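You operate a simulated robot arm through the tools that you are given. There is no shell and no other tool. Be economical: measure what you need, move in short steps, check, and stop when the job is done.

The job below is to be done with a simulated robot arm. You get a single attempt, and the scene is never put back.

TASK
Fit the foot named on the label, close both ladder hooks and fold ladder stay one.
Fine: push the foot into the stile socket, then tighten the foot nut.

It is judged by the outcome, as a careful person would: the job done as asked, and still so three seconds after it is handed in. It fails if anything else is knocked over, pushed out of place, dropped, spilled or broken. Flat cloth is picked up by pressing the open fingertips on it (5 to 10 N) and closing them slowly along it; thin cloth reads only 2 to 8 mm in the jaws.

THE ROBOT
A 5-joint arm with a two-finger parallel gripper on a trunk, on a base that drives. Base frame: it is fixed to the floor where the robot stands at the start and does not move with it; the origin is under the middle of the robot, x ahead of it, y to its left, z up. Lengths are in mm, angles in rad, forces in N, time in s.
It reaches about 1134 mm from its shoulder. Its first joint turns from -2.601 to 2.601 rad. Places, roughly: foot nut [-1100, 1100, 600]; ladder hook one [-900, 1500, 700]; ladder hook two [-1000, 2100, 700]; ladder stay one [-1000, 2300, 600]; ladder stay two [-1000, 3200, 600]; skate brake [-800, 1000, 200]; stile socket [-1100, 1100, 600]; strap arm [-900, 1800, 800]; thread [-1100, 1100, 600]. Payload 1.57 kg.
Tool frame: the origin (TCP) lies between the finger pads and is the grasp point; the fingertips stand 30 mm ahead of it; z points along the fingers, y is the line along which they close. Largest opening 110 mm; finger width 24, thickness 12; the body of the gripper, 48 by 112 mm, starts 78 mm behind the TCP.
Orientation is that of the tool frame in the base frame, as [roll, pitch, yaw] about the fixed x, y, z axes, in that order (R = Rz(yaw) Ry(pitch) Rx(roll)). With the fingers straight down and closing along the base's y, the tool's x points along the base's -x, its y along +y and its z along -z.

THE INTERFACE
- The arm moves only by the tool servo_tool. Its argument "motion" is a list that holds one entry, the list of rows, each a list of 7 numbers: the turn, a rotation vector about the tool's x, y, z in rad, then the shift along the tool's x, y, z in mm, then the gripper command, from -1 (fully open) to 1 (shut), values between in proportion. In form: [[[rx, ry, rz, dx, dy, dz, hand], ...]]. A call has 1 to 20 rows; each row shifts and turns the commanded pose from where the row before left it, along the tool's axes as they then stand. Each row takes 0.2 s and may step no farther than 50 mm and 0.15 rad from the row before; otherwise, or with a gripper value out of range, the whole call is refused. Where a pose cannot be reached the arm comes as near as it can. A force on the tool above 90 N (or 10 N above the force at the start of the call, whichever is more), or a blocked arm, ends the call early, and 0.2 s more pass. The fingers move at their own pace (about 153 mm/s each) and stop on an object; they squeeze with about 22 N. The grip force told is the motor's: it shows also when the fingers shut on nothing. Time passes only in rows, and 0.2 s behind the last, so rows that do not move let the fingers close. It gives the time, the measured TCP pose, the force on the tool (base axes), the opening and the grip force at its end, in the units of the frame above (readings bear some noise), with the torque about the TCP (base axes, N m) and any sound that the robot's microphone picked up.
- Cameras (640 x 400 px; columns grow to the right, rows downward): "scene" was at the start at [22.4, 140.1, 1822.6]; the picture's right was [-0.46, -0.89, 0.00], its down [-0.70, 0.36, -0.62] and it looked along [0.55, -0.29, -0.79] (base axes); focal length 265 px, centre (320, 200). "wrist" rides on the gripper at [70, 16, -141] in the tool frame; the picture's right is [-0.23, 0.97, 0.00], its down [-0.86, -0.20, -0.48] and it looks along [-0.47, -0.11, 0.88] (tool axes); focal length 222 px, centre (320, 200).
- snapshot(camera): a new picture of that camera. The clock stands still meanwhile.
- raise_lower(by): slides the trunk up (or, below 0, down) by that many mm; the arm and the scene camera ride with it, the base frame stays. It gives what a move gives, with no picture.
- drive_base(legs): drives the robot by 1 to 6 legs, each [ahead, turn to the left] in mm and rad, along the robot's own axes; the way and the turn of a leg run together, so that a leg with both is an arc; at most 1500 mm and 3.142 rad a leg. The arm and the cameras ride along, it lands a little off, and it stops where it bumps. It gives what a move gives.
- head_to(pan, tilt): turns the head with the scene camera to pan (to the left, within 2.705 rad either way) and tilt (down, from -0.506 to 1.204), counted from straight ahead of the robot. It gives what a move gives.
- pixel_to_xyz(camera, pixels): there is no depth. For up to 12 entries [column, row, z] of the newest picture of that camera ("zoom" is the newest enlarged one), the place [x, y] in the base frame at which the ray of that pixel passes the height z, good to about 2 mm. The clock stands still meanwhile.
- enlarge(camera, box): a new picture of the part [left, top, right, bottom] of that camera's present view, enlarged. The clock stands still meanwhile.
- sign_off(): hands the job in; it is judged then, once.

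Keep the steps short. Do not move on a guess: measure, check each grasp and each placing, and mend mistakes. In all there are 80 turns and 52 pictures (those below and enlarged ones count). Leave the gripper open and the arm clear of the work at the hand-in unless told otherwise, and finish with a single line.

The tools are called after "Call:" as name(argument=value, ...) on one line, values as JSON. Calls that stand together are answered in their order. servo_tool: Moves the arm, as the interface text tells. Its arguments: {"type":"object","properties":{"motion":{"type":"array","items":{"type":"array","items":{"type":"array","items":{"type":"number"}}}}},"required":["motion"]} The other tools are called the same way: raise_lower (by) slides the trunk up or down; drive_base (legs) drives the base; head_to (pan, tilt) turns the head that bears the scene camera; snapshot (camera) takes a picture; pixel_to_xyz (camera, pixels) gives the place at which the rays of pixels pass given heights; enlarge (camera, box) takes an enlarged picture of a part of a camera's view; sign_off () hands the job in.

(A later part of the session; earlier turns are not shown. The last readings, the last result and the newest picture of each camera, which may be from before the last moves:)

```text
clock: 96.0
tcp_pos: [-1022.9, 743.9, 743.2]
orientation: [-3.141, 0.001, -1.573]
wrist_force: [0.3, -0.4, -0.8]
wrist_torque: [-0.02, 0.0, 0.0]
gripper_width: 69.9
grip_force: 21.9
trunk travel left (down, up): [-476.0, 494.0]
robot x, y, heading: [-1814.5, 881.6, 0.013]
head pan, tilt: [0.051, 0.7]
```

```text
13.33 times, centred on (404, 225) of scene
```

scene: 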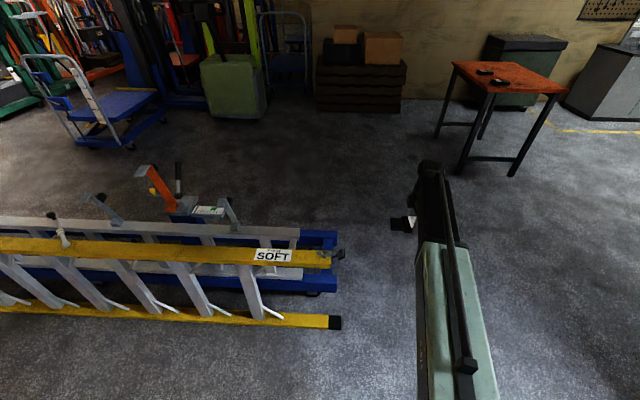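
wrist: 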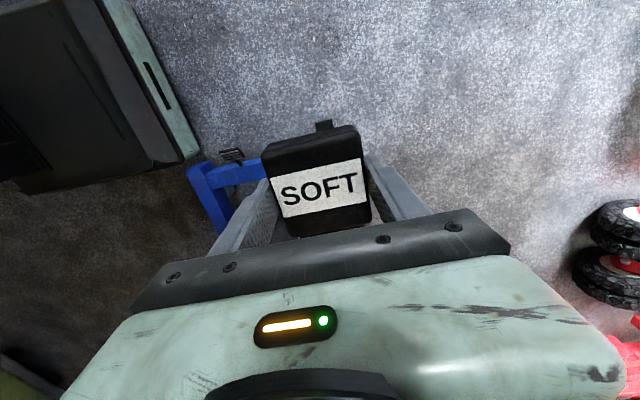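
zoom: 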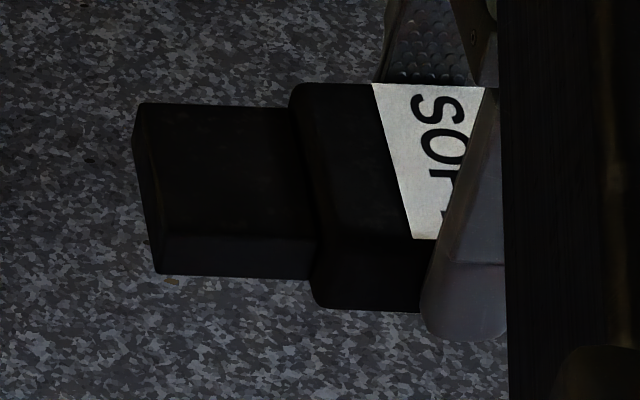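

Call:
pixel_to_xyz(camera="zoom", pixels=[[140, 104, 710], [140, 104, 730], [157, 237, 710], [157, 237, 730], [157, 272, 690], [157, 272, 710], [133, 138, 690], [133, 138, 710], [292, 90, 720], [292, 90, 740], [318, 246, 720], [320, 308, 690]])

```text
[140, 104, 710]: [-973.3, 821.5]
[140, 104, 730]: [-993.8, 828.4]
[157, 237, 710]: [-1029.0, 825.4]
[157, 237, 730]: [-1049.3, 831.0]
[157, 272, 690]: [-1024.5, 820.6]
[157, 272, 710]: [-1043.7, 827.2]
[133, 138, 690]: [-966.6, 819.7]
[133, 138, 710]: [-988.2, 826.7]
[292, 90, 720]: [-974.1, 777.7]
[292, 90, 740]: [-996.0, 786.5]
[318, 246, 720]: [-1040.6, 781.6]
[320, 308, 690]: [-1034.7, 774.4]
```

Foot geometry: plug ≈55 wide × 15 thick, its centre ≈19 mm below the TCP. To get the tube height accurately I raise the arm and lower the trunk for a flatter viewpoint.

Call:
servo_tool(motion=[[[0, 0, 0, 0, 0, -40, 1], [0, 0, 0, 0, 0, -40, 1], [0, 0, 0, 0, 0, -40, 1], [0, 0, 0, 0, 0, -40, 1], [0, 0, 0, 0, 0, -40, 1], [0, 0, 0, 0, 0, -40, 1], [0, 0, 0, 0, 0, 0, 1]]])

Call:
raise_lower(by=-340)

Call:
head_to(pan=0.0, tilt=0.5)

Call:
snapshot(camera="scene")

```text
clock: 97.6
tcp_pos: [-1022.8, 743.7, 742.0]
orientation: [3.141, 0.0, -1.572]
wrist_force: [0.1, -0.1, -2.0]
wrist_torque: [-0.02, 0.03, 0.0]
gripper_width: 69.6
grip_force: 22.3
out of reach, approached as far as the arm can: row 1, 2, 3, 4, 5, 6
trunk travel left (down, up): [-476.0, 494.0]
robot x, y, heading: [-1809.2, 886.1, 0.014]
head pan, tilt: [0.051, 0.7]
```

```text
clock: 100.9
tcp_pos: [-1022.7, 743.6, 403.2]
orientation: [-3.141, -0.001, -1.572]
wrist_force: [-0.4, -0.1, -1.6]
wrist_torque: [-0.02, -0.01, -0.02]
gripper_width: 69.6
grip_force: 22.0
trunk travel left (down, up): [-136.0, 834.0]
robot x, y, heading: [-1812.7, 885.9, 0.014]
head pan, tilt: [0.051, 0.7]
```

```text
clock: 101.6
tcp_pos: [-1022.9, 743.5, 402.3]
orientation: [3.142, 0.001, -1.573]
wrist_force: [0.5, -0.1, -1.9]
wrist_torque: [-0.01, -0.03, -0.02]
gripper_width: 69.4
grip_force: 22.1
trunk travel left (down, up): [-136.0, 834.0]
robot x, y, heading: [-1814.8, 885.5, 0.009]
head pan, tilt: [0.0, 0.499]
```

```text
18 pictures are left
```

scene: 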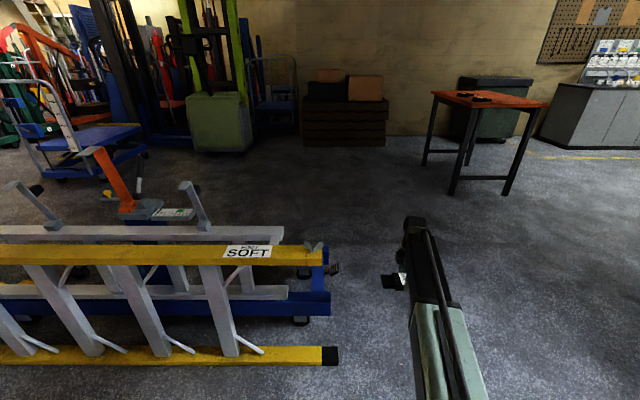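

The arm's height is set by the trunk alone. I enlarge the stile end from this flatter view.

Call:
enlarge(camera="scene", box=[280, 230, 340, 275])

```text
8.89 times, centred on (310, 252) of scene
```

zoom: 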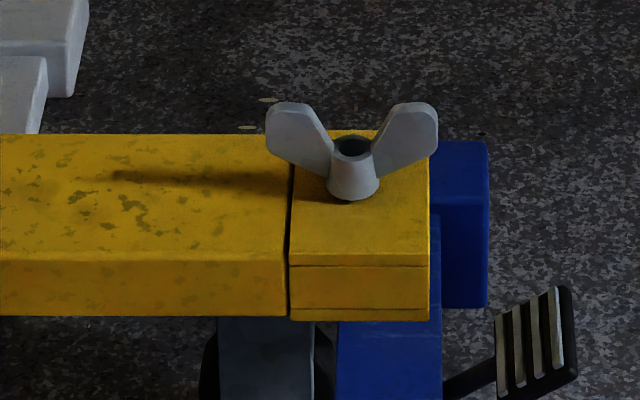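

Call:
pixel_to_xyz(camera="zoom", pixels=[[428, 130, 570], [428, 130, 590], [428, 130, 600], [429, 265, 570], [429, 265, 590], [429, 265, 600], [429, 320, 560], [429, 320, 540], [0, 260, 590], [0, 317, 560]])

```text
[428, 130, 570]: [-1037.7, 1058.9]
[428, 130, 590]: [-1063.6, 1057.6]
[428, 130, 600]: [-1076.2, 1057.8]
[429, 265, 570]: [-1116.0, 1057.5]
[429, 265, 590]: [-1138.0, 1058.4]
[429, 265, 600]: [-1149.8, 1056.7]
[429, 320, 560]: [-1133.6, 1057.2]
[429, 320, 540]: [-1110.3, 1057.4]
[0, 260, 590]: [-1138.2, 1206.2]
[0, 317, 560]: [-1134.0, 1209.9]
```

Tube: top z≈583, bottom≈558.5, centre x≈−1094.5, mouth y≈1057.5, aligned with y. I raise the trunk to put the plug at mid‑tube height, then bring it ~15 mm short of the mouth.

Call:
raise_lower(by=188)

Call:
servo_tool(motion=[[[0, 0, 0, 0, 36, 0, 1], [0, 0, 0, 0, 35.6, 0, 1], [0, 0, 0, -45, 0, 0, 1], [0, 0, 0, -45, 0, 0, 1], [0, 0, 0, -45, 0, 0, 1], [0, 0, 0, -40, 0, 0, 1], [0, 0, 0, -38, 0, 0, 1], [0, 0, 0, 0, 0, 0, 1]]])

Call:
enlarge(camera="scene", box=[280, 260, 400, 345])

```text
clock: 103.7
tcp_pos: [-1023.5, 742.7, 589.6]
orientation: [3.142, 0.0, -1.571]
wrist_force: [1.0, -0.1, -1.8]
wrist_torque: [-0.03, 0.01, 0.02]
gripper_width: 69.4
grip_force: 22.3
trunk travel left (down, up): [-324.0, 646.0]
robot x, y, heading: [-1810.8, 882.8, 0.016]
head pan, tilt: [0.0, 0.499]
```

```text
clock: 105.5
tcp_pos: [-1093.8, 955.9, 591.7]
orientation: [3.142, 0.001, -1.575]
wrist_force: [-0.5, 0.4, -1.1]
wrist_torque: [-0.04, 0.02, 0.01]
gripper_width: 69.6
grip_force: 22.0
trunk travel left (down, up): [-324.0, 646.0]
robot x, y, heading: [-1812.7, 881.1, 0.015]
head pan, tilt: [0.0, 0.499]
```

```text
4.71 times, centred on (340, 302) of scene
```

zoom: 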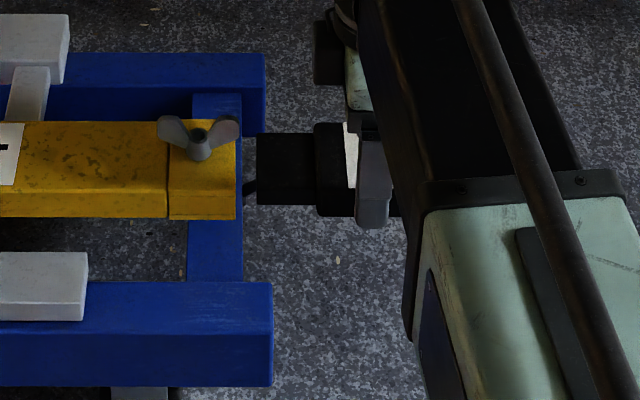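

Centres align within about 1 mm in this view. I zoom closer to compare the top-edge lines.

Call:
enlarge(camera="scene", box=[314, 278, 362, 310])

```text
12.50 times, centred on (338, 294) of scene
```

zoom: 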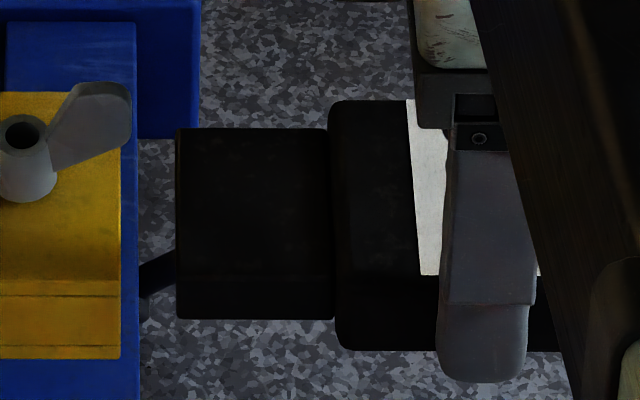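

Alignment is consistent. I advance 14 mm, then creep 2 mm steps up to ~6 mm past the mouth and check the force.

Call:
servo_tool(motion=[[[0, 0, 0, -7, 0, 0, 1], [0, 0, 0, -7, 0, 0, 1], [0, 0, 0, -2, 0, 0, 1], [0, 0, 0, -2, 0, 0, 1], [0, 0, 0, -2, 0, 0, 1], [0, 0, 0, 0, 0, 0, 1]]])

```text
clock: 106.9
tcp_pos: [-1094.1, 975.2, 589.6]
orientation: [3.139, -0.003, -1.576]
wrist_force: [-3.4, -17.1, -7.6]
wrist_torque: [-0.59, -0.08, 0.76]
gripper_width: 69.3
grip_force: 21.5
trunk travel left (down, up): [-324.0, 646.0]
robot x, y, heading: [-1816.4, 881.6, 0.014]
head pan, tilt: [0.0, 0.499]
```

Resistance of 17 N at the mouth; torque suggests contact at the near (−x) edge. I back off 4 mm and look closely.

Call:
servo_tool(motion=[[[0, 0, 0, 4, 0, 0, 1], [0, 0, 0, 0, 0, 0, 1]]])

Call:
enlarge(camera="scene", box=[314, 282, 350, 306])

```text
clock: 107.5
tcp_pos: [-1095.0, 973.8, 591.1]
orientation: [-3.141, 0.0, -1.575]
wrist_force: [-0.3, 0.1, -1.6]
wrist_torque: [0.0, -0.01, 0.02]
gripper_width: 69.5
grip_force: 22.4
trunk travel left (down, up): [-324.0, 646.0]
robot x, y, heading: [-1814.4, 884.1, 0.013]
head pan, tilt: [0.0, 0.499]
```

```text
16.00 times, centred on (332, 294) of scene
```

zoom: 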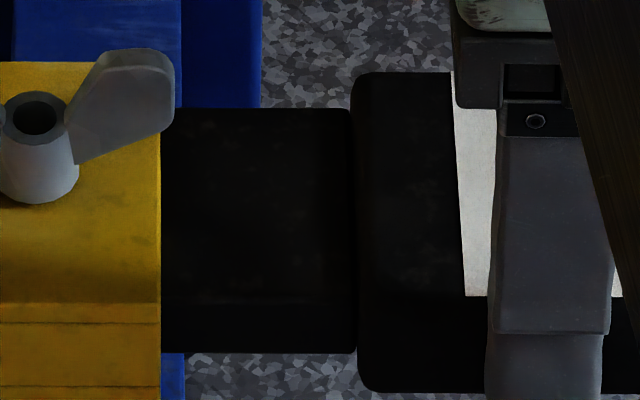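

The view suggests an error along the sight line: foot slightly too high and too near. I correct 2.5 mm down and 3 mm in +x, and probe again.

Call:
raise_lower(by=-2.5)

Call:
servo_tool(motion=[[[0, 0, 0, 0, -3, 0, 1], [0, 0, 0, -2, 0, 0, 1], [0, 0, 0, -2, 0, 0, 1], [0, 0, 0, -2, 0, 0, 1], [0, 0, 0, 0, 0, 0, 1]]])

```text
clock: 108.0
tcp_pos: [-1093.8, 972.0, 589.4]
orientation: [3.141, 0.001, -1.573]
wrist_force: [0.4, -0.1, -0.8]
wrist_torque: [-0.07, 0.02, 0.01]
gripper_width: 69.5
grip_force: 21.8
trunk travel left (down, up): [-321.0, 649.0]
robot x, y, heading: [-1814.3, 878.4, 0.014]
head pan, tilt: [0.0, 0.499]
```

```text
clock: 109.2
tcp_pos: [-1091.4, 979.3, 588.0]
orientation: [3.141, 0.0, -1.571]
wrist_force: [-1.2, 1.2, -1.4]
wrist_torque: [0.0, 0.0, 0.12]
gripper_width: 69.8
grip_force: 22.0
trunk travel left (down, up): [-321.0, 649.0]
robot x, y, heading: [-1812.5, 882.5, 0.015]
head pan, tilt: [0.0, 0.499]
```

No resistance now; the plug is entering. I continue in small steps.

Call:
servo_tool(motion=[[[0, 0, 0, -2.5, 0, 0, 1], [0, 0, 0, -2.5, 0, 0, 1], [0, 0, 0, -2.5, 0, 0, 1], [0, 0, 0, -2.5, 0, 0, 1], [0, 0, 0, 0, 0, 0, 1]]])

Call:
servo_tool(motion=[[[0, 0, 0, -2.5, 0, 0, 1], [0, 0, 0, -2.5, 0, 0, 1], [0, 0, 0, -2.5, 0, 0, 1], [0, 0, 0, -2.5, 0, 0, 1], [0, 0, 0, 0, 0, 0, 1]]])

```text
clock: 110.4
tcp_pos: [-1092.3, 987.9, 588.7]
orientation: [3.139, -0.002, -1.572]
wrist_force: [-12.0, -9.5, -2.8]
wrist_torque: [-0.31, 0.24, 0.76]
gripper_width: 69.7
grip_force: 21.6
trunk travel left (down, up): [-321.0, 649.0]
robot x, y, heading: [-1813.2, 880.9, 0.02]
head pan, tilt: [0.0, 0.499]
```

```text
clock: 111.6
tcp_pos: [-1091.4, 998.1, 589.3]
orientation: [-3.14, 0.0, -1.572]
wrist_force: [-14.3, -10.6, -2.0]
wrist_torque: [-0.17, 0.28, 0.84]
gripper_width: 69.8
grip_force: 22.5
trunk travel left (down, up): [-321.0, 649.0]
robot x, y, heading: [-1810.0, 882.1, 0.015]
head pan, tilt: [0.0, 0.499]
```

It slides in with ~10 N; a −12 N sideways force says I'm ~1 mm too far in +x. I ease −x 1.2 mm and go on.

Call:
servo_tool(motion=[[[0, 0, 0, 0, 1.2, 0, 1], [0, 0, 0, -2.5, 0, 0, 1], [0, 0, 0, -2.5, 0, 0, 1], [0, 0, 0, -2.5, 0, 0, 1], [0, 0, 0, 0, 0, 0, 1]]])

Call:
servo_tool(motion=[[[0, 0, 0, -2, 0, 0, 1], [0, 0, 0, -2, 0, 0, 1], [0, 0, 0, -2, 0, 0, 1], [0, 0, 0, 0, 0, 0, 1]]])

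```text
clock: 112.8
tcp_pos: [-1092.3, 1006.6, 587.1]
orientation: [3.141, 0.002, -1.571]
wrist_force: [0.7, 0.0, -1.3]
wrist_torque: [0.06, -0.04, 0.0]
gripper_width: 69.3
grip_force: 21.7
trunk travel left (down, up): [-321.0, 649.0]
robot x, y, heading: [-1810.5, 884.3, 0.022]
head pan, tilt: [0.0, 0.499]
```

```text
clock: 113.8
tcp_pos: [-1092.2, 1013.2, 588.4]
orientation: [-3.14, 0.0, -1.571]
wrist_force: [-1.1, -0.2, -1.1]
wrist_torque: [-0.01, 0.0, 0.02]
gripper_width: 69.8
grip_force: 22.2
trunk travel left (down, up): [-321.0, 649.0]
robot x, y, heading: [-1812.4, 885.8, 0.013]
head pan, tilt: [0.0, 0.499]
```

Free now. I continue until the block seats against the tube end (force rise).

Call:
servo_tool(motion=[[[0, 0, 0, -1.5, 0, 0, 1], [0, 0, 0, -1.5, 0, 0, 1], [0, 0, 0, -1.5, 0, 0, 1], [0, 0, 0, -1.5, 0, 0, 1], [0, 0, 0, 0, 0, 0, 1]]])

Call:
enlarge(camera="scene", box=[306, 278, 354, 310])

```text
clock: 115.0
tcp_pos: [-1092.4, 1017.3, 587.5]
orientation: [-3.14, -0.003, -1.573]
wrist_force: [-1.7, -19.1, -2.7]
wrist_torque: [-0.11, 0.02, 0.77]
gripper_width: 69.3
grip_force: 21.9
trunk travel left (down, up): [-321.0, 649.0]
robot x, y, heading: [-1812.2, 883.3, 0.011]
head pan, tilt: [0.0, 0.499]
```

```text
12.50 times, centred on (330, 294) of scene
```

zoom: 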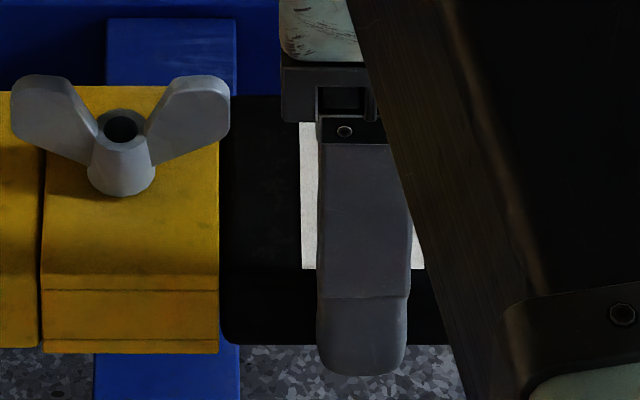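

The block is flush with the tube end. One more firm push to confirm it is seated.

Call:
servo_tool(motion=[[[0, 0, 0, -1.5, 0, 0, 1], [0, 0, 0, -1.5, 0, 0, 1], [0, 0, 0, 0, 0, 0, 1]]])

```text
clock: 115.8
tcp_pos: [-1091.6, 1018.7, 588.2]
orientation: [3.14, -0.006, -1.574]
wrist_force: [-3.6, -37.8, -7.1]
wrist_torque: [-0.45, 0.11, 0.6]
gripper_width: 69.9
grip_force: 22.0
trunk travel left (down, up): [-321.0, 649.0]
robot x, y, heading: [-1809.4, 881.6, 0.016]
head pan, tilt: [0.0, 0.499]
```

Seated at 38 N with no further travel. I relax the push, open, and rise. I also measure the nut hub from the last picture.

Call:
pixel_to_xyz(camera="zoom", pixels=[[121, 127, 600], [121, 127, 605], [121, 127, 610], [122, 180, 582], [12, 90, 610], [230, 90, 610], [218, 352, 557]])

Call:
servo_tool(motion=[[[0, 0, 0, 4, 0, 0, 1], [0, 0, 0, 0, 0, 0, 0.2], [0, 0, 0, 0, 0, 0, -1], [0, 0, 0, 0, 0, 0, -1], [0, 0, 0, 0, 0, 0, -1]]])

Call:
raise_lower(by=120)

Call:
servo_tool(motion=[[[0, 0, 0, 0, 0, 0, -0.2], [0, 0, 0, -36, 0, 0, -0.2], [0, 0, 0, -36, 0, 0, -0.2], [0, 0, 0, 0, 0, 0, -0.2]]])

Call:
snapshot(camera="wrist")

```text
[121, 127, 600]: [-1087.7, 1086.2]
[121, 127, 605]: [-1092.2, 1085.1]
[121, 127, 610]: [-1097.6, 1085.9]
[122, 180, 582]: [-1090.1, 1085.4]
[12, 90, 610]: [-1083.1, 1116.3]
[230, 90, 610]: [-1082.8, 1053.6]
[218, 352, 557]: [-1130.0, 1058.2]
```

```text
clock: 117.0
tcp_pos: [-1091.7, 1017.5, 588.1]
orientation: [-3.141, -0.001, -1.573]
wrist_force: [-0.2, -0.1, -0.8]
wrist_torque: [0.01, 0.0, 0.01]
gripper_width: 110.1
grip_force: 0.0
trunk travel left (down, up): [-321.0, 649.0]
robot x, y, heading: [-1812.1, 885.1, 0.013]
head pan, tilt: [0.0, 0.499]
```

```text
clock: 118.5
tcp_pos: [-1092.9, 1018.0, 708.0]
orientation: [3.14, 0.0, -1.574]
wrist_force: [0.0, -0.7, 0.2]
wrist_torque: [0.0, -0.01, 0.03]
gripper_width: 110.1
grip_force: 0.1
trunk travel left (down, up): [-441.0, 529.0]
robot x, y, heading: [-1812.0, 881.8, 0.012]
head pan, tilt: [0.0, 0.499]
```

```text
clock: 119.5
tcp_pos: [-1092.9, 1090.9, 708.4]
orientation: [-3.142, -0.001, -1.573]
wrist_force: [-0.2, 0.4, -0.5]
wrist_torque: [0.01, -0.01, 0.03]
gripper_width: 66.1
grip_force: 0.0
trunk travel left (down, up): [-441.0, 529.0]
robot x, y, heading: [-1812.2, 885.1, 0.009]
head pan, tilt: [0.0, 0.499]
```

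```text
12 pictures are left
```

wrist: 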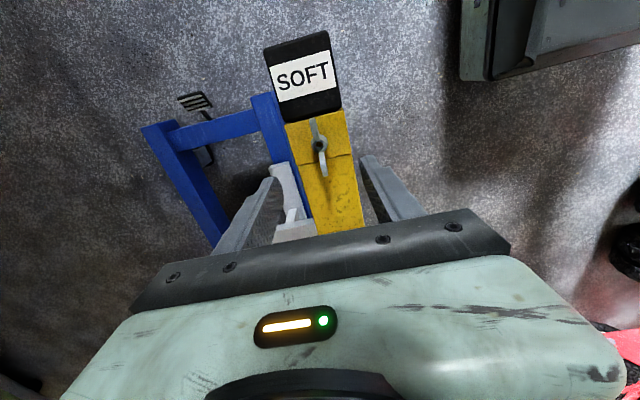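

I centre over the nut (−1092, 1085.5), lower so the tips sit ~6 mm above the tube, and close across the wings.

Call:
servo_tool(motion=[[[0, 0, 0, 5, -0.5, 0, -0.2], [0, 0, 0, 0, 0, 0, -0.2]]])

Call:
raise_lower(by=-90)

Call:
servo_tool(motion=[[[0, 0, 0, 0, 0, 0, 0.5], [0, 0, 0, 0, 0, 0, 1], [0, 0, 0, 0, 0, 0, 1], [0, 0, 0, 0, 0, 0, 1]]])

```text
clock: 120.1
tcp_pos: [-1090.8, 1084.5, 708.7]
orientation: [3.141, -0.001, -1.573]
wrist_force: [-0.4, 0.3, 0.1]
wrist_torque: [0.0, -0.04, -0.02]
gripper_width: 66.1
grip_force: 0.3
trunk travel left (down, up): [-441.0, 529.0]
robot x, y, heading: [-1810.5, 884.6, 0.012]
head pan, tilt: [0.0, 0.499]
```

```text
clock: 121.4
tcp_pos: [-1091.3, 1084.8, 617.9]
orientation: [-3.142, 0.0, -1.574]
wrist_force: [0.8, -0.4, -0.5]
wrist_torque: [-0.02, 0.01, 0.04]
gripper_width: 66.0
grip_force: 0.1
trunk travel left (down, up): [-351.0, 619.0]
robot x, y, heading: [-1813.9, 885.2, 0.01]
head pan, tilt: [0.0, 0.499]
```

```text
clock: 122.4
tcp_pos: [-1093.0, 1084.5, 619.0]
orientation: [3.14, -0.002, -1.574]
wrist_force: [-23.5, -1.4, -6.5]
wrist_torque: [0.01, 0.38, 0.01]
gripper_width: 17.8
grip_force: 32.9
trunk travel left (down, up): [-351.0, 619.0]
robot x, y, heading: [-1814.1, 880.4, 0.016]
head pan, tilt: [0.0, 0.499]
```

Hub gripped (17.8 mm) but with −23 N sideways: I shift 2 mm toward −x to centre, then turn clockwise.

Call:
servo_tool(motion=[[[0, 0, 0, 0, 2, 0, 1], [0, 0, 0, 0, 0, 0, 1]]])

Call:
servo_tool(motion=[[[0, 0, 0.1, 0, 0, 0, 1], [0, 0, 0.1, 0, 0, 0, 1], [0, 0, 0.1, 0, 0, 0, 1], [0, 0, 0.1, 0, 0, 0, 1], [0, 0, 0.1, 0, 0, 0, 1], [0, 0, 0.1, 0, 0, 0, 1], [0, 0, 0, 0, 0, 0, 1]]])

```text
clock: 123.0
tcp_pos: [-1093.1, 1086.1, 619.0]
orientation: [-3.141, -0.002, -1.574]
wrist_force: [-6.6, -1.4, -2.2]
wrist_torque: [0.0, 0.12, -0.02]
gripper_width: 18.1
grip_force: 32.0
trunk travel left (down, up): [-351.0, 619.0]
robot x, y, heading: [-1816.0, 884.1, 0.012]
head pan, tilt: [0.0, 0.499]
```

```text
clock: 124.6
tcp_pos: [-1092.5, 1084.0, 617.1]
orientation: [-3.14, -0.001, -2.176]
wrist_force: [12.2, -1.2, 1.3]
wrist_torque: [0.16, -0.39, -0.01]
gripper_width: 18.3
grip_force: 32.5
trunk travel left (down, up): [-351.0, 619.0]
robot x, y, heading: [-1815.3, 883.4, 0.013]
head pan, tilt: [0.0, 0.499]
```

Turned 0.6 rad freely. I continue turning and watch the torque.

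Call:
servo_tool(motion=[[[0, 0, 0.15, 0, 0, 0, 1], [0, 0, 0.15, 0, 0, 0, 1], [0, 0, 0.15, 0, 0, 0, 1], [0, 0, 0.15, 0, 0, 0, 1], [0, 0, 0.15, 0, 0, 0, 1], [0, 0, 0.15, 0, 0, 0, 1], [0, 0, 0.15, 0, 0, 0, 1], [0, 0, 0, 0, 0, 0, 1]]])

Call:
enlarge(camera="wrist", box=[220, 60, 420, 240])

```text
clock: 126.4
tcp_pos: [-1092.8, 1083.7, 617.8]
orientation: [3.141, 0.0, 3.057]
wrist_force: [18.7, -11.7, -2.0]
wrist_torque: [-0.24, -0.51, 0.03]
gripper_width: 17.8
grip_force: 32.4
trunk travel left (down, up): [-351.0, 619.0]
robot x, y, heading: [-1810.3, 880.0, 0.017]
head pan, tilt: [0.0, 0.499]
```

```text
2.22 times, centred on (320, 150) of wrist
```

zoom: 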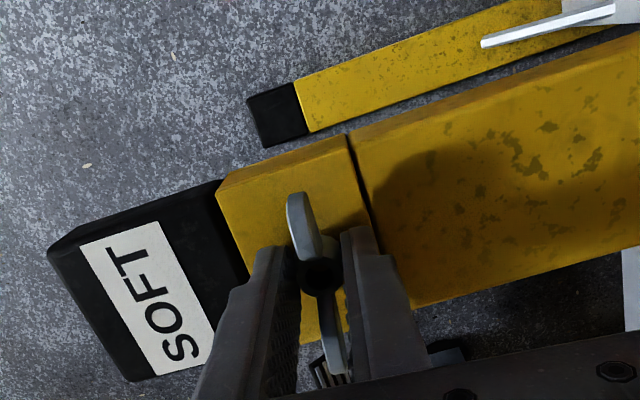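

The nut follows the fingers (wings have turned ~96°). I recentre a bit and keep turning.

Call:
servo_tool(motion=[[[0, 0, 0, -1.3, -0.8, 0, 1], [0, 0, 0.15, 0, 0, 0, 1], [0, 0, 0.15, 0, 0, 0, 1], [0, 0, 0.15, 0, 0, 0, 1], [0, 0, 0.15, 0, 0, 0, 1], [0, 0, 0.15, 0, 0, 0, 1], [0, 0, 0.15, 0, 0, 0, 1], [0, 0, 0.15, 0, 0, 0, 1], [0, 0, 0.15, 0, 0, 0, 1], [0, 0, 0, 0, 0, 0, 1]]])

Call:
servo_tool(motion=[[[0, 0, 0.15, 0, 0, 0, 1], [0, 0, 0.15, 0, 0, 0, 1], [0, 0, 0.15, 0, 0, 0, 1], [0, 0, 0.15, 0, 0, 0, 1], [0, 0, 0.15, 0, 0, 0, 1], [0, 0, 0.15, 0, 0, 0, 1], [0, 0, 0.15, 0, 0, 0, 1], [0, 0, 0.15, 0, 0, 0, 1], [0, 0, 0.15, 0, 0, 0, 1], [0, 0, 0, 0, 0, 0, 1]]])

```text
clock: 128.6
tcp_pos: [-1093.0, 1084.7, 617.2]
orientation: [-3.137, 0.0, 1.86]
wrist_force: [-22.1, -4.9, -22.0]
wrist_torque: [0.3, 0.41, 0.01]
gripper_width: 17.7
grip_force: 32.8
trunk travel left (down, up): [-351.0, 619.0]
robot x, y, heading: [-1812.6, 884.1, 0.01]
head pan, tilt: [0.0, 0.499]
```

```text
clock: 130.8
tcp_pos: [-1092.9, 1085.4, 619.6]
orientation: [-3.141, -0.001, 0.538]
wrist_force: [-20.1, -6.9, -0.9]
wrist_torque: [1.89, 0.03, 20.5]
gripper_width: 52.7
grip_force: 44.7
trunk travel left (down, up): [-351.0, 619.0]
robot x, y, heading: [-1809.2, 882.8, 0.015]
head pan, tilt: [0.0, 0.499]
```

The torque jumped to 20 N·m and the fingers were forced open by the wings: the nut is tight. I back the turn off, open and rise.

Call:
servo_tool(motion=[[[0, 0, -0.15, 0, 0, 0, 1], [0, 0, -0.15, 0, 0, 0, 0], [0, 0, 0, 0, 0, 0, -1], [0, 0, 0, 0, 0, 0, -1]]])

Call:
raise_lower(by=100)

Call:
enlarge(camera="scene", box=[290, 240, 370, 300])

```text
clock: 131.8
tcp_pos: [-1091.6, 1083.8, 617.8]
orientation: [3.141, 0.0, 0.811]
wrist_force: [-0.4, -0.4, 0.5]
wrist_torque: [0.01, 0.02, 0.03]
gripper_width: 110.0
grip_force: 0.1
trunk travel left (down, up): [-351.0, 619.0]
robot x, y, heading: [-1815.1, 881.8, 0.008]
head pan, tilt: [0.0, 0.499]
```

```text
clock: 133.1
tcp_pos: [-1091.8, 1083.8, 717.8]
orientation: [-3.14, -0.001, 0.812]
wrist_force: [-0.3, -0.2, 0.4]
wrist_torque: [-0.03, -0.02, 0.02]
gripper_width: 109.9
grip_force: 0.2
trunk travel left (down, up): [-451.0, 519.0]
robot x, y, heading: [-1809.2, 885.3, 0.013]
head pan, tilt: [0.0, 0.499]
```

```text
6.67 times, centred on (330, 270) of scene
```

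zoom: 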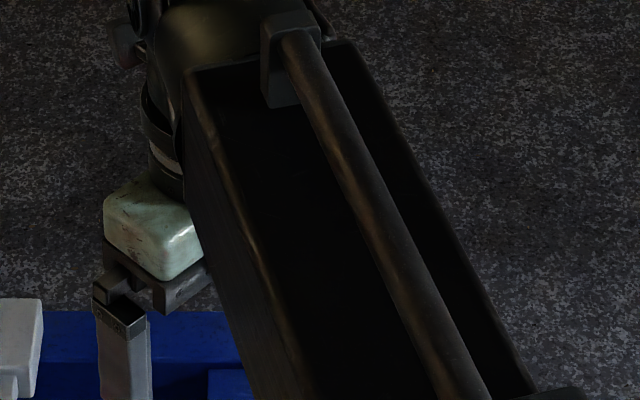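

The arm blocked that view; I'll check later. Now I raise the trunk and drive along the ladder to y≈1820 to work on hooks and stay.

Call:
raise_lower(by=420)

Call:
drive_base(legs=[[0, 1.558], [930, 0], [0, -1.571]])

Call:
raise_lower(by=-300)

Call:
head_to(pan=0.15, tilt=0.7)

Call:
snapshot(camera="scene")

```text
refused: 420 is not a number from -400 to 400
```

```text
clock: 145.6
tcp_pos: [-1097.5, 2014.0, 717.7]
orientation: [3.141, 0.002, 0.805]
wrist_force: [-0.1, -0.5, -0.2]
wrist_torque: [-0.02, -0.03, -0.04]
gripper_width: 110.0
grip_force: 0.0
trunk travel left (down, up): [-451.0, 519.0]
robot x, y, heading: [-1817.5, 1855.3, 0.02]
head pan, tilt: [0.0, 0.499]
```

```text
clock: 147.0
tcp_pos: [-1097.2, 2014.8, 615.1]
orientation: [-3.137, -0.013, 0.808]
wrist_force: [2.7, -6.0, 68.1]
wrist_torque: [2.55, 2.8, 0.72]
gripper_width: 108.4
grip_force: 0.1
trunk travel left (down, up): [-343.0, 627.0]
robot x, y, heading: [-1818.1, 1856.9, 0.019]
head pan, tilt: [0.0, 0.499]
stopped: the force on the tool passed its limit at 147 N (the readings are from after the stop); the commanded pose is now the measured one
```

```text
clock: 147.7
tcp_pos: [-1098.2, 2015.0, 615.6]
orientation: [-3.14, -0.012, 0.808]
wrist_force: [2.3, -7.5, 80.3]
wrist_torque: [3.33, 3.49, 0.91]
gripper_width: 108.6
grip_force: 0.0
trunk travel left (down, up): [-343.0, 627.0]
robot x, y, heading: [-1822.2, 1855.5, 0.024]
head pan, tilt: [0.15, 0.7]
```

```text
9 pictures are left
```

scene: 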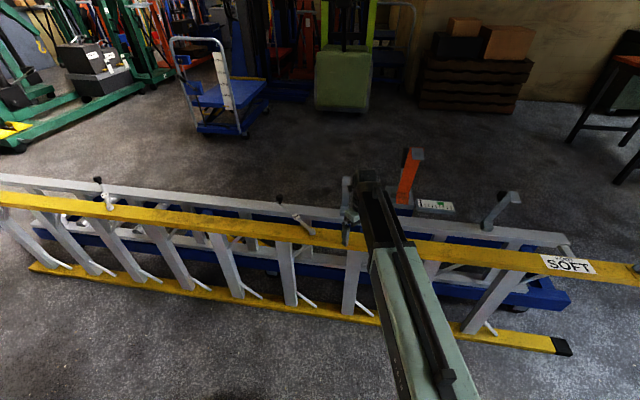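

My mistake: the raise was refused and the lowering pressed the fingertips onto the stile. I raise at once.

Call:
raise_lower(by=350)

```text
clock: 151.1
tcp_pos: [-1096.3, 2016.0, 960.3]
orientation: [-3.14, -0.008, 0.809]
wrist_force: [0.5, -0.6, 0.4]
wrist_torque: [-0.02, 0.01, 0.02]
gripper_width: 110.1
grip_force: 0.0
trunk travel left (down, up): [-693.0, 277.0]
robot x, y, heading: [-1817.3, 1854.4, 0.024]
head pan, tilt: [0.15, 0.7]
```

I swing the arm aside to the right (y lower), clear of the camera's view, then take an enlarged look at hooks and stay.

Call:
servo_tool(motion=[[[0, 0, 0, -41, 24.3, 0, -1], [0, 0, 0, -41, 24.3, 0, -1], [0, 0, 0, -41, 24.3, 0, -1], [0, 0, 0, -41, 24.3, 0, -1], [0, 0, 0, -41, 24.3, 0, -1], [0, 0, 0, -41, 24.3, 0, -1], [0, 0, 0, -41, 24.3, 0, -1], [0, 0, 0, -41, 24.3, 0, -1], [0, 0, 0, -41, 24.3, 0, -1], [0, 0, 0, -41, 24.3, 0, -1], [0, 0, 0, -41, 24.3, 0, -1], [0, 0, 0, -41, 24.3, 0, -1], [0, 0, 0, -41, 24.3, 0, -1], [0, 0, 0, -41, 24.3, 0, -1], [0, 0, 0, 0, 0, 0, -1]]])

Call:
head_to(pan=0.0, tilt=0.7)

Call:
enlarge(camera="scene", box=[160, 170, 480, 370])

```text
clock: 154.3
tcp_pos: [-1248.2, 1363.4, 960.4]
orientation: [-3.138, -0.009, 0.808]
wrist_force: [-0.7, 0.3, 0.5]
wrist_torque: [-0.01, 0.0, 0.03]
gripper_width: 110.2
grip_force: 0.2
out of reach, approached as far as the arm can: row 6
trunk travel left (down, up): [-693.0, 277.0]
robot x, y, heading: [-1818.0, 1850.8, 0.021]
head pan, tilt: [0.15, 0.7]
```

```text
clock: 155.0
tcp_pos: [-1247.7, 1364.6, 960.2]
orientation: [-3.138, -0.006, 0.809]
wrist_force: [0.2, 1.0, 0.7]
wrist_torque: [0.0, 0.0, -0.01]
gripper_width: 110.0
grip_force: 0.0
trunk travel left (down, up): [-693.0, 277.0]
robot x, y, heading: [-1818.7, 1856.8, 0.021]
head pan, tilt: [0.0, 0.7]
```

```text
2.00 times, centred on (320, 270) of scene
```

zoom: 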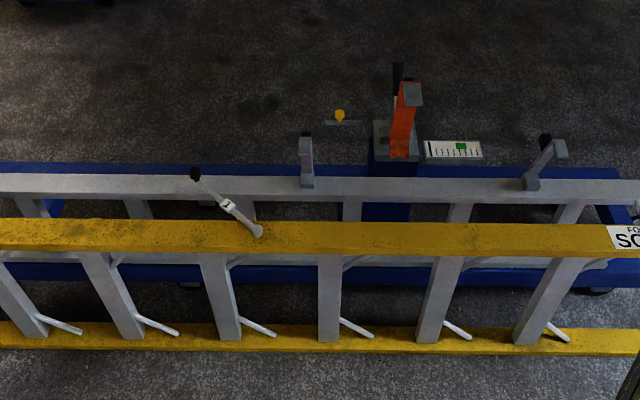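

Hook two is at zoom (306,160), hook one at (540,165), stay one from (258,231) to (196,173). I enlarge them for detail.

Call:
enlarge(camera="scene", box=[250, 230, 330, 290])

Call:
pixel_to_xyz(camera="zoom", pixels=[[320, 200, 600]])

Call:
enlarge(camera="scene", box=[405, 228, 455, 268])

```text
6.67 times, centred on (290, 260) of scene
```

zoom: 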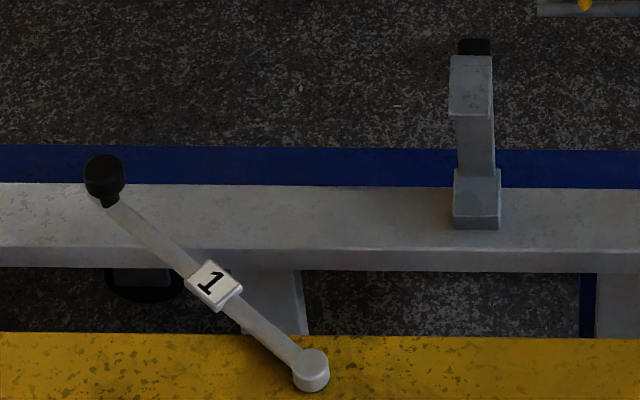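

```text
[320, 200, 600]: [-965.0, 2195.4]
```

```text
10.00 times, centred on (430, 248) of scene
```

zoom: 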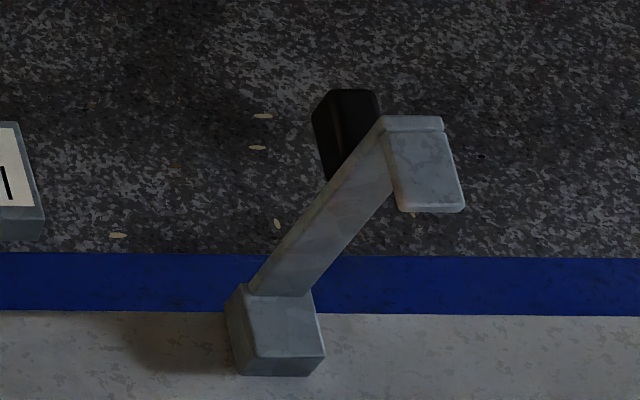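

The hooks look hinged on the grey stile, leaning toward the yellow stile (−x); the stay has a vertical pivot on the yellow stile. I compute hook one's geometry: the tip's height follows from its y.

Call:
pixel_to_xyz(camera="zoom", pixels=[[280, 330, 590], [280, 330, 610], [270, 400, 580], [232, 285, 610], [412, 125, 680], [412, 125, 720], [412, 125, 760], [432, 210, 680], [432, 210, 720], [350, 110, 700], [350, 110, 740], [350, 190, 660]])

```text
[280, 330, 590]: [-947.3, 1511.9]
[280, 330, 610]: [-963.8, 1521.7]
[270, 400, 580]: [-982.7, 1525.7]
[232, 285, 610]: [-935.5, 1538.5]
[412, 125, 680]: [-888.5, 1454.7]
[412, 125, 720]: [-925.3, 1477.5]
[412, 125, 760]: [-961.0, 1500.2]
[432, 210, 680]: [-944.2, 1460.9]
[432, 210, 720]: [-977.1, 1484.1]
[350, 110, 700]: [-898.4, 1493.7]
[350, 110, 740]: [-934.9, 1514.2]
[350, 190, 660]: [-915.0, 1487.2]
```

Model: hook hinges about an axis along y at (−955, z≈605), arm ≈190 mm, tip now at (−985, 786), plate toward −x; swinging it to −x lays it over the yellow stile. I align the tool, close the fingers and go to the +x side of hook one at safe height.

Call:
servo_tool(motion=[[[0, 0, -0.127, 0, 0, 0, 1], [0, 0, -0.127, 0, 0, 0, 1], [0, 0, -0.127, 0, 0, 0, 1], [0, 0, -0.127, 0, 0, 0, 1], [0, 0, -0.127, 0, 0, 0, 1], [0, 0, -0.127, 0, 0, 0, 1], [0, 0, 0, 17, 43, 0, 1], [0, 0, 0, 17, 43, 0, 1], [0, 0, 0, 17, 43, 0, 1], [0, 0, 0, 17, 43, 0, 1], [0, 0, 0, 17, 43, 0, 1], [0, 0, 0, 17, 43, 0, 1], [0, 0, 0, 17, 43, 0, 1], [0, 0, 0, 17, 43, 0, 1], [0, 0, 0, 16, 44, 0, 1], [0, 0, 0, 0, 0, 0, 1]]])

Call:
snapshot(camera="wrist")

```text
clock: 158.4
tcp_pos: [-927.4, 1547.4, 960.1]
orientation: [3.137, -0.006, 1.569]
wrist_force: [-0.5, 0.6, -0.4]
wrist_torque: [-0.03, -0.06, -0.01]
gripper_width: 0.2
grip_force: 20.9
out of reach, approached as far as the arm can: row 13, 14, 15
trunk travel left (down, up): [-693.0, 277.0]
robot x, y, heading: [-1816.4, 1855.3, 0.022]
head pan, tilt: [0.0, 0.7]
```

```text
5 pictures are left
```

wrist: 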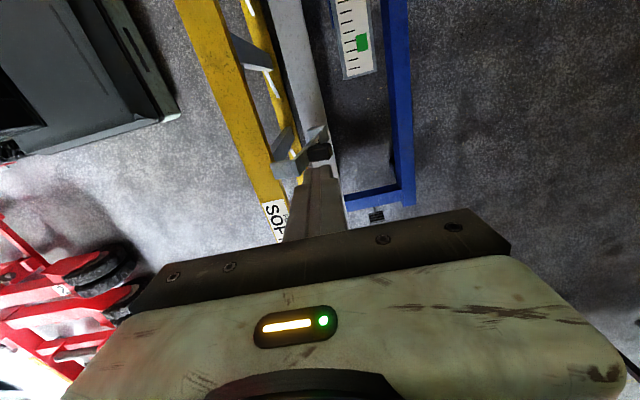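

Reach ends at x≈−927 from here. The wrist view confirms hook one's plate points toward the yellow stile, knob at (320,150). I measure it, and drive 200 mm closer.

Call:
pixel_to_xyz(camera="wrist", pixels=[[320, 152, 700], [320, 152, 740], [320, 152, 780], [300, 160, 760], [300, 160, 780]])

Call:
drive_base(legs=[[180, 0]])

```text
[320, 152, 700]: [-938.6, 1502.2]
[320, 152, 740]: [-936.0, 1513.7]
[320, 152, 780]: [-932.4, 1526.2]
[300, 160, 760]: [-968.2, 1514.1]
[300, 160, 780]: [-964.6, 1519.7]
```

```text
clock: 159.9
tcp_pos: [-746.1, 1550.8, 960.0]
orientation: [3.139, -0.008, 1.572]
wrist_force: [0.6, -0.7, -0.7]
wrist_torque: [0.03, -0.05, 0.01]
gripper_width: 0.0
grip_force: 21.0
trunk travel left (down, up): [-693.0, 277.0]
robot x, y, heading: [-1635.5, 1858.3, 0.026]
head pan, tilt: [0.0, 0.7]
```

Knob confirmed at (−936, 1514, 741). I move to (−870, 1514), still high.

Call:
servo_tool(motion=[[[0, 0, 0, -12, -41, 0, 1], [0, 0, 0, -12, -41, 0, 1], [0, 0, 0, -12, -42, 0, 1], [0, 0, 0, 0, 0, 0, 1]]])

Call:
raise_lower(by=-225)

```text
clock: 160.9
tcp_pos: [-867.5, 1515.9, 959.7]
orientation: [3.135, -0.007, 1.571]
wrist_force: [-0.2, -0.7, 0.6]
wrist_torque: [0.02, 0.01, 0.03]
gripper_width: 0.0
grip_force: 21.3
trunk travel left (down, up): [-693.0, 277.0]
robot x, y, heading: [-1638.5, 1859.3, 0.023]
head pan, tilt: [0.0, 0.7]
```

```text
clock: 163.3
tcp_pos: [-867.4, 1515.8, 735.6]
orientation: [3.136, -0.008, 1.569]
wrist_force: [-0.7, -0.5, 0.0]
wrist_torque: [0.02, -0.01, 0.01]
gripper_width: 0.0
grip_force: 21.0
trunk travel left (down, up): [-468.0, 502.0]
robot x, y, heading: [-1636.2, 1857.0, 0.019]
head pan, tilt: [0.0, 0.7]
```

In place with no contact. Now push toward −x in small steps.

Call:
servo_tool(motion=[[[0, 0, 0, 0, -8, 0, 1], [0, 0, 0, 0, -8, 0, 1], [0, 0, 0, 0, -8, 0, 1], [0, 0, 0, 0, -8, 0, 1], [0, 0, 0, 0, -8, 0, 1], [0, 0, 0, 0, -8, 0, 1], [0, 0, 0, 0, -8, 0, 1], [0, 0, 0, 0, 0, 0, 1]]])

Call:
servo_tool(motion=[[[0, 0, 0, 0, -8, 0, 1], [0, 0, 0, 0, -8, 0, 1], [0, 0, 0, 0, -8, 0, 1], [0, 0, 0, 0, -8, 0, 1], [0, 0, 0, 0, -8, 0, 1], [0, 0, 0, 0, 0, 0, 1]]])

```text
clock: 165.1
tcp_pos: [-922.8, 1516.0, 736.1]
orientation: [3.135, -0.007, 1.57]
wrist_force: [-1.0, 0.5, 0.4]
wrist_torque: [0.03, 0.02, -0.04]
gripper_width: 0.0
grip_force: 21.4
trunk travel left (down, up): [-468.0, 502.0]
robot x, y, heading: [-1637.0, 1858.9, 0.018]
head pan, tilt: [0.0, 0.7]
```

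```text
clock: 166.5
tcp_pos: [-963.7, 1515.8, 734.4]
orientation: [3.137, -0.008, 1.57]
wrist_force: [-0.3, -0.1, 0.7]
wrist_torque: [0.0, -0.02, 0.0]
gripper_width: 0.0
grip_force: 21.2
trunk travel left (down, up): [-468.0, 502.0]
robot x, y, heading: [-1633.4, 1857.8, 0.022]
head pan, tilt: [0.0, 0.7]
```

No force felt. I check hook one's state with the scene camera.

Call:
enlarge(camera="scene", box=[340, 190, 580, 340])

```text
2.67 times, centred on (460, 265) of scene
```

zoom: 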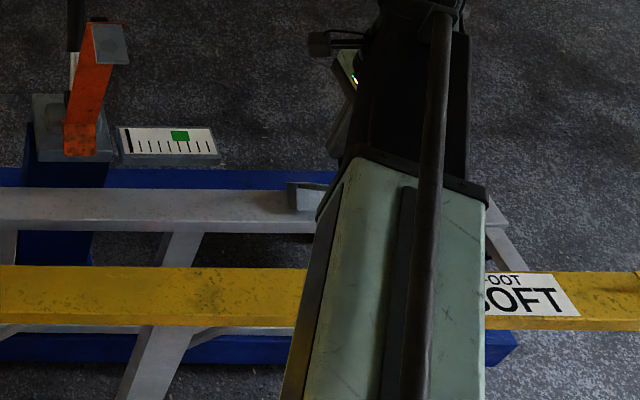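

The view is blocked by the arm. I keep pushing −x to about x=−1040 watching the force.

Call:
servo_tool(motion=[[[0, 0, 0, 0, -8, 0, 1], [0, 0, 0, 0, -8, 0, 1], [0, 0, 0, 0, -8, 0, 1], [0, 0, 0, 0, -8, 0, 1], [0, 0, 0, 0, -8, 0, 1]]])

Call:
servo_tool(motion=[[[0, 0, 0, 0, -8, 0, 1], [0, 0, 0, 0, -8, 0, 1], [0, 0, 0, 0, -8, 0, 1], [0, 0, 0, 0, -8, 0, 1], [0, 0, 0, 0, -8, 0, 1], [0, 0, 0, 0, -8, 0, 1]]])

```text
clock: 167.7
tcp_pos: [-1003.3, 1515.7, 734.9]
orientation: [3.138, -0.007, 1.57]
wrist_force: [-0.6, 0.3, -0.2]
wrist_torque: [0.03, -0.01, 0.01]
gripper_width: 0.0
grip_force: 21.5
trunk travel left (down, up): [-468.0, 502.0]
robot x, y, heading: [-1637.7, 1858.1, 0.019]
head pan, tilt: [0.0, 0.7]
```

```text
clock: 169.1
tcp_pos: [-1050.6, 1515.0, 735.3]
orientation: [3.138, -0.008, 1.569]
wrist_force: [-0.5, 0.5, 0.3]
wrist_torque: [-0.03, 0.0, 0.0]
gripper_width: 0.0
grip_force: 21.5
trunk travel left (down, up): [-468.0, 502.0]
robot x, y, heading: [-1644.0, 1859.4, 0.025]
head pan, tilt: [0.0, 0.7]
```

Still no resistance. I move to x≈−1020 (above the gap between the stiles) and probe downward: if the hook lies across, I'll feel it near z≈620.

Call:
servo_tool(motion=[[[0, 0, 0, 0, 15, 0, 1], [0, 0, 0, 0, 15, 0, 1], [0, 0, 0, 0, 0, 0, 1]]])

Call:
raise_lower(by=-60)

Call:
raise_lower(by=-15)

Call:
raise_lower(by=-10)

```text
clock: 169.9
tcp_pos: [-1020.9, 1515.0, 734.0]
orientation: [3.135, -0.007, 1.572]
wrist_force: [-1.0, -0.1, -0.7]
wrist_torque: [0.0, -0.01, -0.03]
gripper_width: 0.0
grip_force: 21.2
trunk travel left (down, up): [-468.0, 502.0]
robot x, y, heading: [-1633.8, 1858.4, 0.02]
head pan, tilt: [0.0, 0.7]
```

```text
clock: 170.9
tcp_pos: [-1022.0, 1514.9, 675.0]
orientation: [3.136, -0.005, 1.571]
wrist_force: [0.0, -0.8, -0.1]
wrist_torque: [-0.01, 0.03, 0.01]
gripper_width: 0.0
grip_force: 20.7
trunk travel left (down, up): [-408.0, 562.0]
robot x, y, heading: [-1636.9, 1856.0, 0.025]
head pan, tilt: [0.0, 0.7]
```

```text
clock: 171.5
tcp_pos: [-1021.6, 1515.4, 660.5]
orientation: [3.137, -0.006, 1.572]
wrist_force: [-0.9, -0.1, 0.4]
wrist_torque: [0.01, -0.01, 0.01]
gripper_width: 0.2
grip_force: 21.1
trunk travel left (down, up): [-393.0, 577.0]
robot x, y, heading: [-1636.1, 1857.7, 0.022]
head pan, tilt: [0.0, 0.7]
```

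```text
clock: 172.1
tcp_pos: [-1020.5, 1515.4, 649.9]
orientation: [3.138, -0.005, 1.571]
wrist_force: [0.6, -0.4, 0.4]
wrist_torque: [0.01, -0.02, 0.0]
gripper_width: 0.0
grip_force: 21.1
trunk travel left (down, up): [-383.0, 587.0]
robot x, y, heading: [-1636.0, 1859.8, 0.022]
head pan, tilt: [0.0, 0.7]
```

Call:
raise_lower(by=-8)

Call:
raise_lower(by=-8)

Call:
raise_lower(by=-8)

```text
clock: 172.7
tcp_pos: [-1021.2, 1516.1, 641.5]
orientation: [3.138, -0.008, 1.571]
wrist_force: [-1.0, -1.3, -0.8]
wrist_torque: [0.01, 0.03, -0.01]
gripper_width: 0.2
grip_force: 20.9
trunk travel left (down, up): [-375.0, 595.0]
robot x, y, heading: [-1636.0, 1854.6, 0.019]
head pan, tilt: [0.0, 0.7]
```

```text
clock: 173.2
tcp_pos: [-1021.1, 1515.0, 634.9]
orientation: [3.137, -0.007, 1.57]
wrist_force: [0.4, 0.4, -0.7]
wrist_torque: [-0.01, 0.02, 0.02]
gripper_width: 0.0
grip_force: 21.0
trunk travel left (down, up): [-367.0, 603.0]
robot x, y, heading: [-1634.5, 1859.3, 0.023]
head pan, tilt: [0.0, 0.7]
```

```text
clock: 173.8
tcp_pos: [-1021.1, 1515.8, 629.8]
orientation: [3.13, -0.003, 1.571]
wrist_force: [15.4, -8.8, 61.8]
wrist_torque: [-0.56, -0.34, 0.0]
gripper_width: 0.0
grip_force: 21.3
trunk travel left (down, up): [-359.0, 611.0]
robot x, y, heading: [-1636.4, 1860.6, 0.019]
head pan, tilt: [0.0, 0.7]
```

Contact at tip height ≈602 with 62 N: the hook arm now lies across the stiles – hook one is down. I raise, then use one scene view (arm is out of the way to the right) to locate hook two and the stay.

Call:
raise_lower(by=400)

Call:
enlarge(camera="scene", box=[140, 190, 460, 390])

```text
clock: 177.7
tcp_pos: [-1020.5, 1515.8, 1026.8]
orientation: [3.135, -0.006, 1.57]
wrist_force: [-0.7, -0.3, 0.1]
wrist_torque: [0.01, 0.0, -0.03]
gripper_width: 0.0
grip_force: 21.3
trunk travel left (down, up): [-759.0, 211.0]
robot x, y, heading: [-1637.2, 1858.0, 0.023]
head pan, tilt: [0.0, 0.7]
```

```text
2.00 times, centred on (300, 290) of scene
```

zoom: 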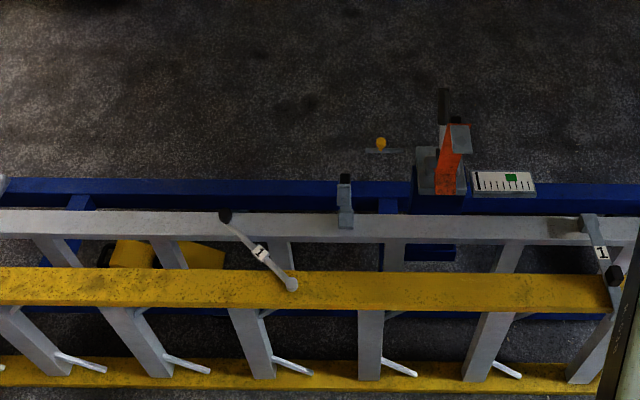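

Hook one is now lying over the yellow stile. I measure hook two's and stay one's positions.

Call:
pixel_to_xyz(camera="zoom", pixels=[[345, 178, 741], [345, 222, 600], [345, 222, 590], [291, 285, 595], [291, 285, 605], [261, 254, 605], [261, 254, 640], [225, 217, 610], [225, 217, 640], [225, 217, 700], [225, 217, 740], [613, 275, 620]])

```text
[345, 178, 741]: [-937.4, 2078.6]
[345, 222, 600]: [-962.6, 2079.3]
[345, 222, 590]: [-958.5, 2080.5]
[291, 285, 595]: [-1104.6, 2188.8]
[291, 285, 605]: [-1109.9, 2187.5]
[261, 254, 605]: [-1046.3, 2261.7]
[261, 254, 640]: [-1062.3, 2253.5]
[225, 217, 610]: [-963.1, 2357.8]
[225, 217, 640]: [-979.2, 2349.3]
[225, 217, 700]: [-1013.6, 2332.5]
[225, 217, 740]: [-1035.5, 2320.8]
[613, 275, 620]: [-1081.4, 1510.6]
```

Hook two: knob (−937, 2079, 741). I travel there on a detour that stays clear of the strap arm.

Call:
servo_tool(motion=[[[0, 0, 0, 47, -7, 0, 1], [0, 0, 0, 47, -7, 0, 1], [0, 0, 0, 47, -7, 0, 1], [0, 0, 0, 47, -7, 0, 1], [0, 0, 0, 47, -7, 0, 1], [0, 0, 0, 47, -7, 0, 1], [0, 0, 0, 47, -7, 0, 1], [0, 0, 0, 47, -7, 0, 1], [0, 0, 0, 47, -7, 0, 1], [0, 0, 0, 47, -7, 0, 1], [0, 0, 0, 47, -7, 0, 1], [0, 0, 0, 46, -7, 0, 1], [0, 0, 0, 0, 46, 0, 1], [0, 0, 0, 0, 47, 0, 1], [0, 0, 0, 0, 47, 0, 1], [0, 0, 0, 0, 47, 0, 1], [0, 0, 0, 0, 47, 0, 1], [0, 0, 0, 0, 0, 0, 1]]])

```text
clock: 181.4
tcp_pos: [-856.1, 2078.6, 1025.9]
orientation: [3.136, -0.008, 1.571]
wrist_force: [-0.3, 1.1, -0.8]
wrist_torque: [0.02, 0.02, 0.02]
gripper_width: 0.0
grip_force: 21.6
out of reach, approached as far as the arm can: row 7, 8
trunk travel left (down, up): [-759.0, 211.0]
robot x, y, heading: [-1640.7, 1856.7, 0.022]
head pan, tilt: [0.0, 0.7]
```

Call:
raise_lower(by=-291)

```text
clock: 184.4
tcp_pos: [-856.2, 2080.2, 735.4]
orientation: [3.137, -0.008, 1.57]
wrist_force: [-0.5, -1.3, -0.1]
wrist_torque: [-0.01, -0.01, -0.02]
gripper_width: 0.0
grip_force: 21.2
trunk travel left (down, up): [-468.0, 502.0]
robot x, y, heading: [-1634.5, 1859.4, 0.023]
head pan, tilt: [0.0, 0.7]
```

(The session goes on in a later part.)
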